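You operate a simulated robot arm through the tools that you are given. There is no shell and no other tool. Be economical: measure what you need, move in short steps, check, and stop when the job is done.

Carry out the task below with a simulated robot arm. There is one attempt and no reset: what you move stays moved.

TASK
Put the card from the top of the bench in the black pot.
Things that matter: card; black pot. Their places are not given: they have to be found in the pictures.

It is judged by the outcome, as a careful person would: the job done as asked, and still so three seconds after it is handed in. It fails if anything else is knocked over, pushed out of place, dropped, spilled or broken.

THE ROBOT
A 7-joint arm with a two-finger parallel gripper, fixed in place. Base frame: the origin is at the foot of the arm, x ahead of it, y to its left, z up; the work surface is at about z = 0. Lengths are in mm, angles in degrees, forces in N, time in s.
With the tool pointing down near the work surface it reaches from about 220 to 580 mm from the base axis. Its first joint turns from -66.0 to 66.0 degrees. Payload 2.5 kg.
Tool frame: the origin (TCP) lies between the finger pads and is the grasp point; the fingertips stand 23 mm ahead of it; z points along the fingers, y is the line along which they close. The gripper opens to 94 mm. The fingers are 38 mm wide and 10 mm thick; the gripper's body (54 by 96 mm) begins 39 mm behind the TCP.
Orientation is told as [roll, pitch, yaw] about the base's x, y, z axes, in that order, counted from this pose: with the fingers straight down and closing along the base's y, the tool's x points along the base's -x, its y along +y and its z along -z.

THE INTERFACE
- The arm moves only by the tool arm_command. Its argument "targets" is a list of rows, each a list of 6 numbers: the shift along the base's x, y, z in units of 30 mm (1.0 is 30 mm), then the turn, a rotation vector about the base's x, y, z in units of 8 degrees (1.0 is 8 degrees). In form: [[dx, dy, dz, ax, ay, az], ...]. A call has 1 to 12 rows; each row shifts and turns the commanded pose from where the row before left it. "hand" is the gripper command, from -1 (shut) to 1 (fully open), values between in proportion, set as the call begins (left out, the last holds). A call with a number of a shift or a turn outside -1 to 1 is refused whole. A row lasts 0.2 s, in which the tool goes at most 50 mm and 8.6 degrees; a call with a longer step from one row to the next is refused whole, and so is a gripper value outside its range. A pose out of reach is approached as far as the arm can. The call stops where the force on the tool passes 40 N (or 10 N more than at its start, if that is more) or the arm is blocked; 0.2 s more then pass. The fingers move at their own pace (about 108 mm/s each) and stop on an object; they squeeze with about 43 N. The grip force told is the motor's: it shows also when the fingers shut on nothing. Time passes only in rows, and 0.2 s behind the last, so rows that do not move let the fingers close. It gives the time, the measured TCP pose, the force on the tool (base axes), the opening and the grip force at its end, in the units of the frame above (readings bear some noise).
- Cameras (640 x 400 px; columns grow to the right, rows downward): "scene" is fixed at [121.8, -418.9, 526.9]; the picture's right is [0.76, -0.65, 0.00], its down [-0.47, -0.55, -0.69] and it looks along [0.45, 0.52, -0.73] (base axes); focal length 214 px, centre (320, 200). "wrist" rides on the gripper at [-39, 0, -44] in the tool frame; the picture's right is [0.00, -1.00, 0.00], its down [0.97, 0.00, -0.24] and it looks along [0.24, 0.00, 0.97] (tool axes); focal length 218 px, centre (320, 200).
- snapshot(camera): a new picture of that camera. No time passes.
- measure_at(camera, pixels): for up to 12 pixels [column, row] of the newest picture of that camera ("zoom" is the newest enlarged one), the place [x, y, z] in the base frame of the surface seen there, good to about 2 mm. No time passes.
- zoom(camera, box): a new picture of the part [left, top, right, bottom] of that camera's present view, enlarged. No time passes.
- job_done(): hands the job in; it is judged then, once.

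Work in short steps. Measure before you move; look again where a grasp or a placing could have gone wrong, and mend it. You have 60 turns and 14 pictures in all, the two below and enlarged ones among them. Open the gripper and draw the arm clear of the work before you hand the job in, unless the task says otherwise; then end with one line.

The tools are called after "Emit:" as name(argument=value, ...) on one line, values as JSON. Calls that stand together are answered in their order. arm_command: Moves the arm, as the interface text tells. Its arguments: {"type":"object","properties":{"targets":{"type":"array","items":{"type":"array","items":{"type":"number"}}},"hand":{"type":"number"}},"required":["targets"]} The other tools are called the same way: snapshot (camera) takes a picture; measure_at (camera, pixels) gives the place of the surface under pixels of a picture; zoom (camera, box) takes an enlarged picture of a part of a camera's view; job_done () hands the job in.

At the start:

```text
t: 0.0
tool_pos: [351.7, -10.6, 350.8]
tcp_rot: [0.1, 0.0, 0.0]
contact_force: [-0.4, -0.1, -0.2]
width: 94.1
grip_force: 0.0
```

scene: 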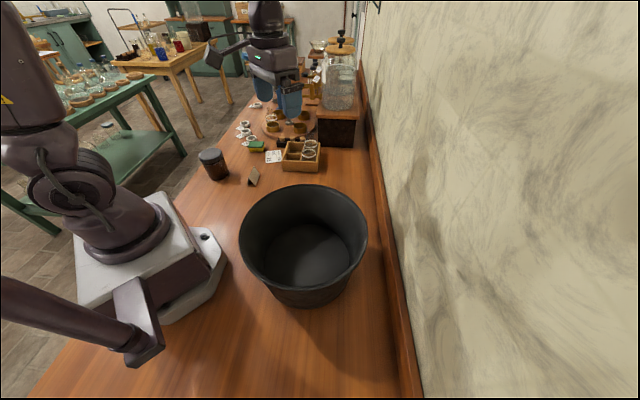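
wrist: 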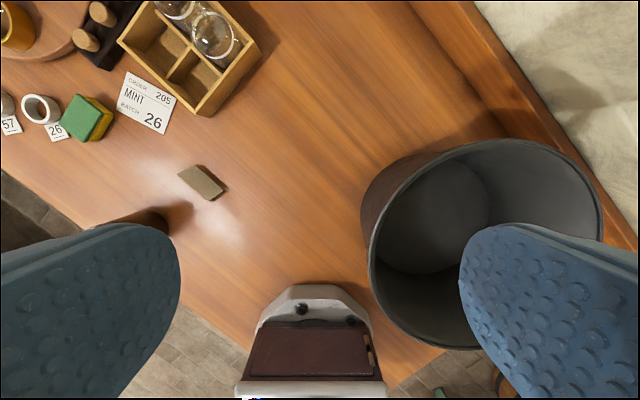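

The wrist view shows a printed card at about (146,102) and a small brown object at (203,182). I'll enlarge both and measure them.

Emit:
zoom(camera="wrist", box=[40, 60, 260, 220])

Emit:
zoom(camera="scene", box=[190, 90, 350, 200])

Emit:
measure_at(camera="wrist", pixels=[[127, 71], [175, 96], [164, 134], [117, 107], [179, 174], [196, 166], [226, 187], [211, 200], [240, 200], [92, 100], [370, 230], [600, 220]])

Emit:
measure_at(camera="scene", pixels=[[240, 235], [305, 185], [367, 240], [300, 290], [305, 255], [303, 305], [247, 184], [258, 184], [249, 169], [257, 176], [212, 155], [274, 156]])

```text
2.50 times, centred on (150, 140) of wrist
```

zoom: 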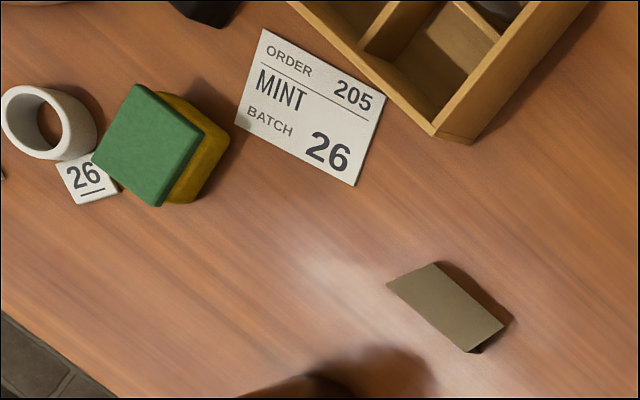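

```text
3.64 times, centred on (270, 145) of scene
```

zoom: 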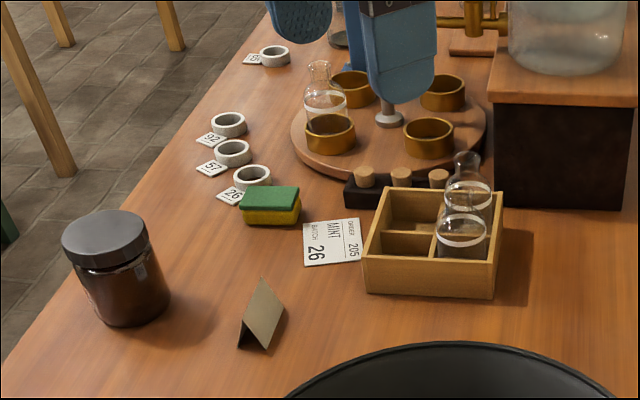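

```text
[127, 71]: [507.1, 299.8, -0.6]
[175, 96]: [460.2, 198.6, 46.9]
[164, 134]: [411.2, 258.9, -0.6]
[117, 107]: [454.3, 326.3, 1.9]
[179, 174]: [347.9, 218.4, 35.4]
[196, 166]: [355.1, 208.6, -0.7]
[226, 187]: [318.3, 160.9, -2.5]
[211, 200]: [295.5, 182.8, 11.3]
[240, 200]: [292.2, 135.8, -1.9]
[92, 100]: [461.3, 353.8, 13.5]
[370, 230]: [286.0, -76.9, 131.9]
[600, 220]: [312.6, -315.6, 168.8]
```

```text
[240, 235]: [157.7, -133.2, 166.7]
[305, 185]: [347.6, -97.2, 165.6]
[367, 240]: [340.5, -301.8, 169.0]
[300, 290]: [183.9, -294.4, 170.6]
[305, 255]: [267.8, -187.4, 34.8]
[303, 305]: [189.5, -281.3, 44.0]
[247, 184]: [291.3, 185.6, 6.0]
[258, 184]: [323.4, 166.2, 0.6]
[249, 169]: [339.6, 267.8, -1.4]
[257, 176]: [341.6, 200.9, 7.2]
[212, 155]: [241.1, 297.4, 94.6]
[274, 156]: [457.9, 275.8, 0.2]
```

There are two candidates: the flat printed order card at about (458,276), which measures z≈0, and a folded tent card at about (320,190), about 35 mm high. I'll move above them for a closer look.

Emit:
arm_command(targets=[[0, 0.9, -0.4, 0, 0, 0], [0, 0.9, -0.4, 0, 0, 0], [0, 0.9, -0.4, 0, 0, 0], [0, 0.9, -0.4, 0, 0, 0], [0, 0.9, -0.4, 0, 0, 0], [0, 0.9, -0.4, 0, 0, 0], [0, 0.9, -0.4, 0, 0, 0], [0, 0, 0, 0, 0, 0]], hand=1)

Emit:
snapshot(camera="wrist")

```text
t: 1.8
tool_pos: [352.3, 178.2, 264.7]
tcp_rot: [0.0, 0.0, 0.0]
contact_force: [-0.4, 0.4, 0.4]
width: 94.0
grip_force: 0.1
```

```text
9 pictures are left
```

wrist: 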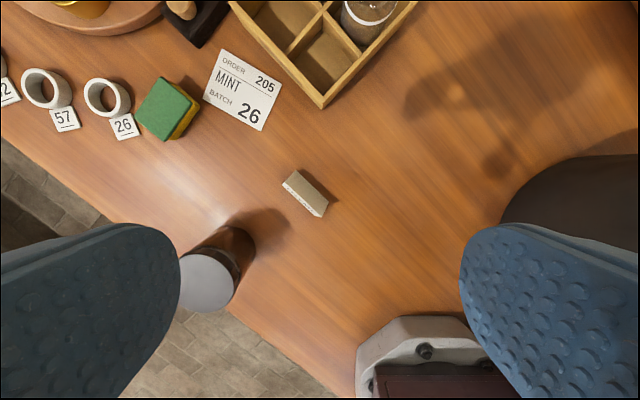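

The tent card is now at (305,193), and its far face seems to carry writing. I'll enlarge it and measure its corners.

Emit:
zoom(camera="wrist", box=[265, 160, 345, 225])

Emit:
measure_at(camera="zoom", pixels=[[320, 200]])

Emit:
measure_at(camera="wrist", pixels=[[284, 185], [294, 172], [327, 201], [318, 216], [305, 192], [220, 52], [280, 85], [262, 129], [204, 98], [240, 90]])

```text
6.15 times, centred on (305, 192) of wrist
```

zoom: 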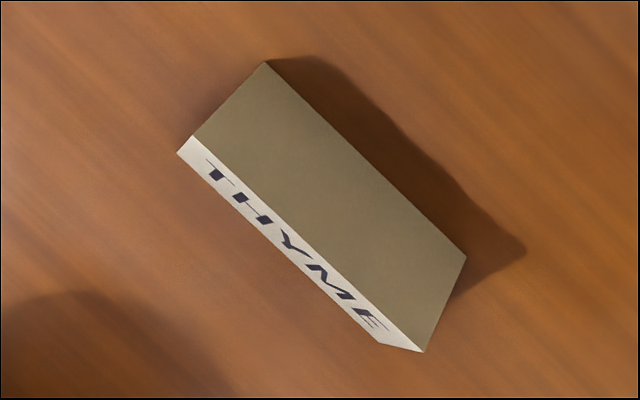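

```text
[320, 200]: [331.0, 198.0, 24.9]
```

```text
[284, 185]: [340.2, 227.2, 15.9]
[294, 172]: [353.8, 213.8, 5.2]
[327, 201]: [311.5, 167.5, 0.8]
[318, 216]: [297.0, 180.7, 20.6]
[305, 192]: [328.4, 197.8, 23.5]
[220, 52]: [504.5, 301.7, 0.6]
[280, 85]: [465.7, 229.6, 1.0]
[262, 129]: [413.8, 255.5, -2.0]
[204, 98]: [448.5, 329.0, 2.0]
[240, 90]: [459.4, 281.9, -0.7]
```

The folded card says "THYME". It's loose and graspable, while the order card is flat against the bench, so I take the tent card as the target. Its ridge runs at 45° from (347,224) to (300,176), with the centre near (323,200) and a length of about 67 mm. I'll turn -45° to grip it by its ends and descend part way.

Emit:
arm_command(targets=[[-0.16, 0.12, -0.8, 0, 0, -0.94], [-0.16, 0.12, -0.8, 0, 0, -0.94], [-0.16, 0.12, -0.8, 0, 0, -0.94], [-0.16, 0.12, -0.8, 0, 0, -0.94], [-0.16, 0.12, -0.8, 0, 0, -0.94], [-0.16, 0.12, -0.8, 0, 0, -0.94], [0, 0, 0, 0, 0, 0]], hand=1)

Emit:
snapshot(camera="wrist")

```text
t: 3.4
tool_pos: [321.6, 198.4, 125.7]
tcp_rot: [0.0, 0.0, -45.2]
contact_force: [-0.4, -0.6, 1.0]
width: 94.1
grip_force: 0.1
```

```text
7 pictures are left
```

wrist: 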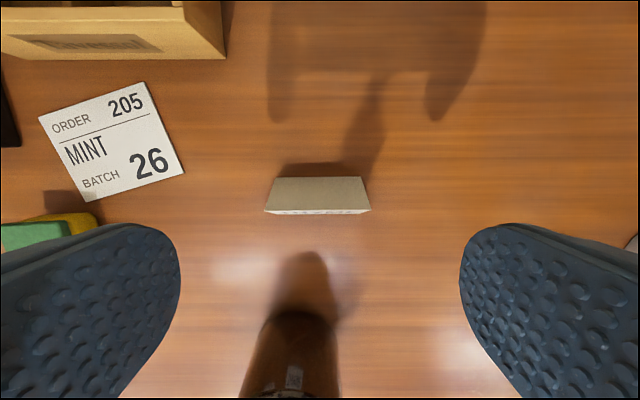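

The card is centred (column 317, ridge row about 209) and lined up with the closing axis. I'll go straight down to TCP z≈30 and close.

Emit:
arm_command(targets=[[0, 0, -0.8, 0, 0, 0], [0, 0, -0.8, 0, 0, 0], [0, 0, -0.8, 0, 0, 0], [0, 0, -0.5, 0, 0, 0], [0, 0, -0.3, 0, 0, 0], [0, 0, 0, 0, 0, 0]])

Emit:
arm_command(targets=[[0, 0, 0, 0, 0, 0], [0, 0, 0, 0, 0, 0], [0, 0, 0, 0, 0, 0]], hand=-1)

Emit:
snapshot(camera="wrist")

```text
t: 4.8
tool_pos: [324.0, 199.2, 27.1]
tcp_rot: [0.1, 0.0, -45.1]
contact_force: [-0.3, 0.0, -0.1]
width: 94.0
grip_force: 0.1
```

```text
t: 5.6
tool_pos: [322.6, 198.7, 27.3]
tcp_rot: [0.0, 0.0, -45.1]
contact_force: [-0.5, 0.4, 0.4]
width: 64.1
grip_force: 42.8
```

```text
6 pictures are left
```

wrist: 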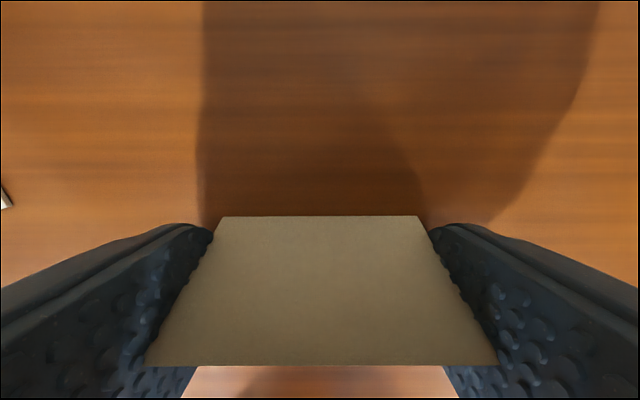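

It's held at 64 mm with 43 N. I'll lift it straight up to about z=270 and check.

Emit:
arm_command(targets=[[0, 0, 0.5, 0, 0, 0], [0, 0, 0.9, 0, 0, 0], [0, 0, 0.9, 0, 0, 0], [0, 0, 0.9, 0, 0, 0], [0, 0, 0.9, 0, 0, 0], [0, 0, 0.9, 0, 0, 0], [0, 0, 0.9, 0, 0, 0], [0, 0, 0.9, 0, 0, 0], [0, 0, 0.9, 0, 0, 0], [0, 0, 0.5, 0, 0, 0], [0, 0, 0, 0, 0, 0]])

```text
t: 8.0
tool_pos: [322.6, 197.2, 271.7]
tcp_rot: [0.0, 0.0, -45.1]
contact_force: [0.3, -0.5, 0.2]
width: 64.3
grip_force: 43.4
```

The grip holds at width 64.3. Now I'll travel over the pot's centre at about (255,-203), staying high.

Emit:
arm_command(targets=[[-0.14, -0.5, 0, 0, 0, 0], [-0.14, -0.85, 0, 0, 0, 0], [-0.14, -0.85, 0, 0, 0, 0], [-0.14, -0.85, 0, 0, 0, 0], [-0.14, -0.85, 0, 0, 0, 0], [-0.14, -0.85, 0, 0, 0, 0], [-0.14, -0.85, 0, 0, 0, 0], [-0.14, -0.85, 0, 0, 0, 0]])

Emit:
arm_command(targets=[[-0.14, -0.85, 0, 0, 0, 0], [-0.14, -0.85, 0, 0, 0, 0], [-0.14, -0.85, 0, 0, 0, 0], [-0.14, -0.85, 0, 0, 0, 0], [-0.14, -0.85, 0, 0, 0, 0], [-0.14, -0.85, 0, 0, 0, 0], [-0.14, -0.85, 0, 0, 0, 0], [-0.14, -0.85, 0, 0, 0, 0], [0, -0.1, 0, 0, 0, 0], [0, 0, 0, 0, 0, 0]])

Emit:
snapshot(camera="scene")

Emit:
snapshot(camera="wrist")

```text
t: 9.8
tool_pos: [289.8, 7.2, 273.1]
tcp_rot: [0.0, 0.0, -45.0]
contact_force: [-0.3, 0.7, -0.4]
width: 64.4
grip_force: 43.0
```

```text
t: 12.0
tool_pos: [256.2, -201.1, 271.1]
tcp_rot: [-0.1, 0.0, -45.1]
contact_force: [-0.2, -0.4, -0.6]
width: 64.1
grip_force: 43.0
```

```text
5 pictures are left
```

scene: 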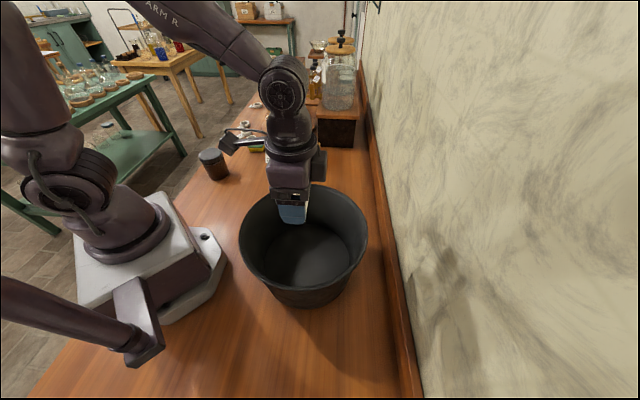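

```text
4 pictures are left
```

wrist: 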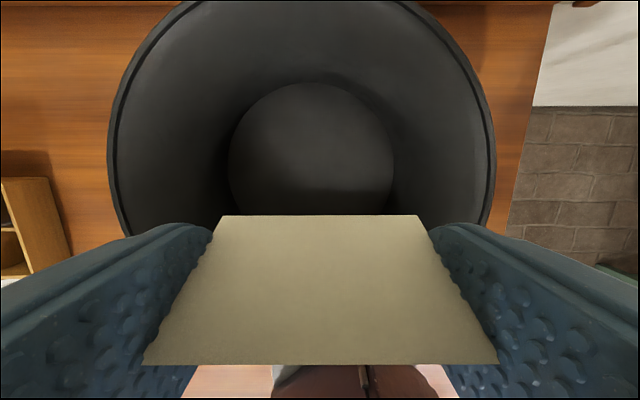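

The card is held over the pot. I'll measure the rim and floor in both views to find the true centre.

Emit:
measure_at(camera="wrist", pixels=[[109, 160], [494, 160], [190, 8], [430, 20], [310, 150], [235, 160], [390, 160], [312, 88], [130, 210], [488, 210]])

Emit:
measure_at(camera="scene", pixels=[[240, 235], [367, 240], [300, 290], [350, 275], [258, 275], [305, 255], [305, 280], [340, 250], [270, 265], [330, 192]])

```text
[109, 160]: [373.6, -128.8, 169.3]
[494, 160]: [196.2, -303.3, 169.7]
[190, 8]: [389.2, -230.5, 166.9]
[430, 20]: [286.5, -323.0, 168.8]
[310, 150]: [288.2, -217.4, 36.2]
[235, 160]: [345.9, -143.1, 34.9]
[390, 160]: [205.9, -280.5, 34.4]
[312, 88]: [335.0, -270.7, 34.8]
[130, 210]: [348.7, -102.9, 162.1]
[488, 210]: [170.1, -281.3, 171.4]
```

```text
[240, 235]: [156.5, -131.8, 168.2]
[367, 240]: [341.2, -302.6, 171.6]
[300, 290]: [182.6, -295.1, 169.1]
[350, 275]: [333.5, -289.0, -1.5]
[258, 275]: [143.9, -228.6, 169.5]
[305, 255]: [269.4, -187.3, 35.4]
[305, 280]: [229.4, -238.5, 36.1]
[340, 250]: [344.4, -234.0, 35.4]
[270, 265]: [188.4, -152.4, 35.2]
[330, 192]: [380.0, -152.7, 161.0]
```

The pot's centre is about (267,-198), rim radius about 126 at z=169, floor at z=35. Before descending I'll check how high the wide parts of the wrist are.

Emit:
measure_at(camera="scene", pixels=[[322, 178], [315, 160], [272, 188], [270, 160], [290, 190], [300, 135], [240, 145], [290, 150], [280, 212], [309, 188]])

```text
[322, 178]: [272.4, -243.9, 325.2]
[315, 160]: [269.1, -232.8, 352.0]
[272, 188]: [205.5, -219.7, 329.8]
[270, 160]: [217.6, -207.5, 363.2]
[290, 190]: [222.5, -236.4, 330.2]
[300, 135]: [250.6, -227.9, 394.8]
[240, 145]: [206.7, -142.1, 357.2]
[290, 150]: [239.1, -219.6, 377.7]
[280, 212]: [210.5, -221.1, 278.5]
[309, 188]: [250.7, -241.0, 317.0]
```

All the wide parts sit within about 80–95 mm of the tool axis, so they clear the 126 mm rim. I'll centre on the pot and lower to TCP z≈78, which puts the card's bottom about 15 mm above the floor.

Emit:
arm_command(targets=[[0.35, 0.1, 0, 0, 0, 0], [0, 0, -0.7, 0, 0, 0], [0, 0, -0.7, 0, 0, 0], [0, 0, -0.7, 0, 0, 0], [0, 0, -0.7, 0, 0, 0], [0, 0, -0.7, 0, 0, 0], [0, 0, -0.7, 0, 0, 0], [0, 0, -0.7, 0, 0, 0], [0, 0, -0.7, 0, 0, 0], [0, 0, -0.5, 0, 0, 0], [0, 0, -0.3, 0, 0, 0], [0, 0, 0, 0, 0, 0]])

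```text
t: 14.6
tool_pos: [266.8, -198.5, 79.5]
tcp_rot: [-0.1, 0.0, -45.2]
contact_force: [0.1, -0.6, 0.9]
width: 64.2
grip_force: 43.3
```

No contact so far. I'll lower another 12 mm to set the card down gently, then open.

Emit:
arm_command(targets=[[0, 0, -0.25, 0, 0, 0], [0, 0, -0.15, 0, 0, 0], [0, 0, 0, 0, 0, 0]])

Emit:
arm_command(targets=[[0, 0, 0, 0, 0, 0], [0, 0, 0, 0, 0, 0], [0, 0, 0, 0, 0, 0]], hand=1)

Emit:
arm_command(targets=[[0, 0, 0.5, 0, 0, 0], [0, 0, 0.8, 0, 0, 0], [0, 0, 0.8, 0, 0, 0], [0, 0, 0.8, 0, 0, 0], [0, 0, 0.8, 0, 0, 0], [0, 0, 0.8, 0, 0, 0], [0, 0, 0.8, 0, 0, 0], [0, 0, 0.8, 0, 0, 0], [0, 0, 0.8, 0, 0, 0], [0, 0, 0, 0, 0, 0]])

Emit:
arm_command(targets=[[0.2, 0.8, 0.1, 0, 0, 0], [0.2, 0.8, 0.1, 0, 0, 0], [0.2, 0.8, 0.1, 0, 0, 0], [0.2, 0.8, 0.1, 0, 0, 0], [0.2, 0.8, 0.1, 0, 0, 0], [0.2, 0.8, 0.1, 0, 0, 0], [0.2, 0.8, 0.1, 0, 0, 0], [0.2, 0.8, 0.1, 0, 0, 0], [0, 0, 0, 0, 0, 0]])

Emit:
snapshot(camera="scene")

```text
t: 15.4
tool_pos: [266.8, -199.3, 67.8]
tcp_rot: [0.0, 0.0, -45.1]
contact_force: [-0.2, 0.1, -0.1]
width: 64.0
grip_force: 43.6
```

```text
t: 16.2
tool_pos: [265.7, -199.2, 68.6]
tcp_rot: [0.0, 0.1, -45.0]
contact_force: [-0.1, 0.0, -0.9]
width: 94.3
grip_force: 0.2
```

```text
t: 18.4
tool_pos: [264.6, -200.2, 274.5]
tcp_rot: [0.0, 0.0, -45.1]
contact_force: [0.2, -0.5, 0.8]
width: 94.2
grip_force: 0.0
```

```text
t: 20.4
tool_pos: [315.1, -5.3, 299.6]
tcp_rot: [0.0, 0.0, -45.2]
contact_force: [0.1, 0.5, 0.0]
width: 94.1
grip_force: 0.1
```

```text
3 pictures are left
```

scene: 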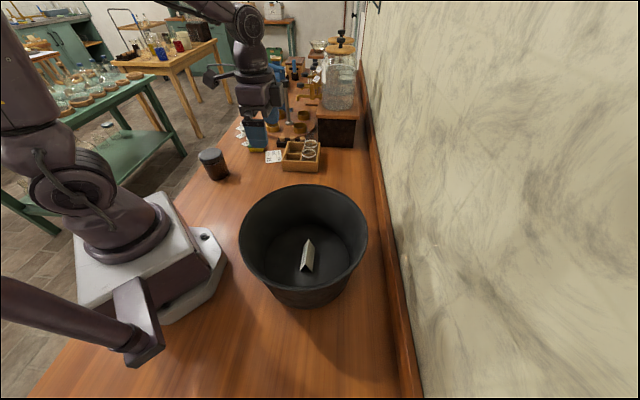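

The card stands on the pot's floor at (307,255), the pot hasn't moved, everything else is in place, and the arm is clear with the gripper open.

Emit:
job_done()

```text
The job is handed in.
```

I put the folded "THYME" card in the black pot, where it's standing on the floor of the pot; nothing else was moved. The bench also has a flat printed order card ("ORDER 205 MINT BATCH 26"), and I took the folded one as the card you meant because it was loose and could be picked up.
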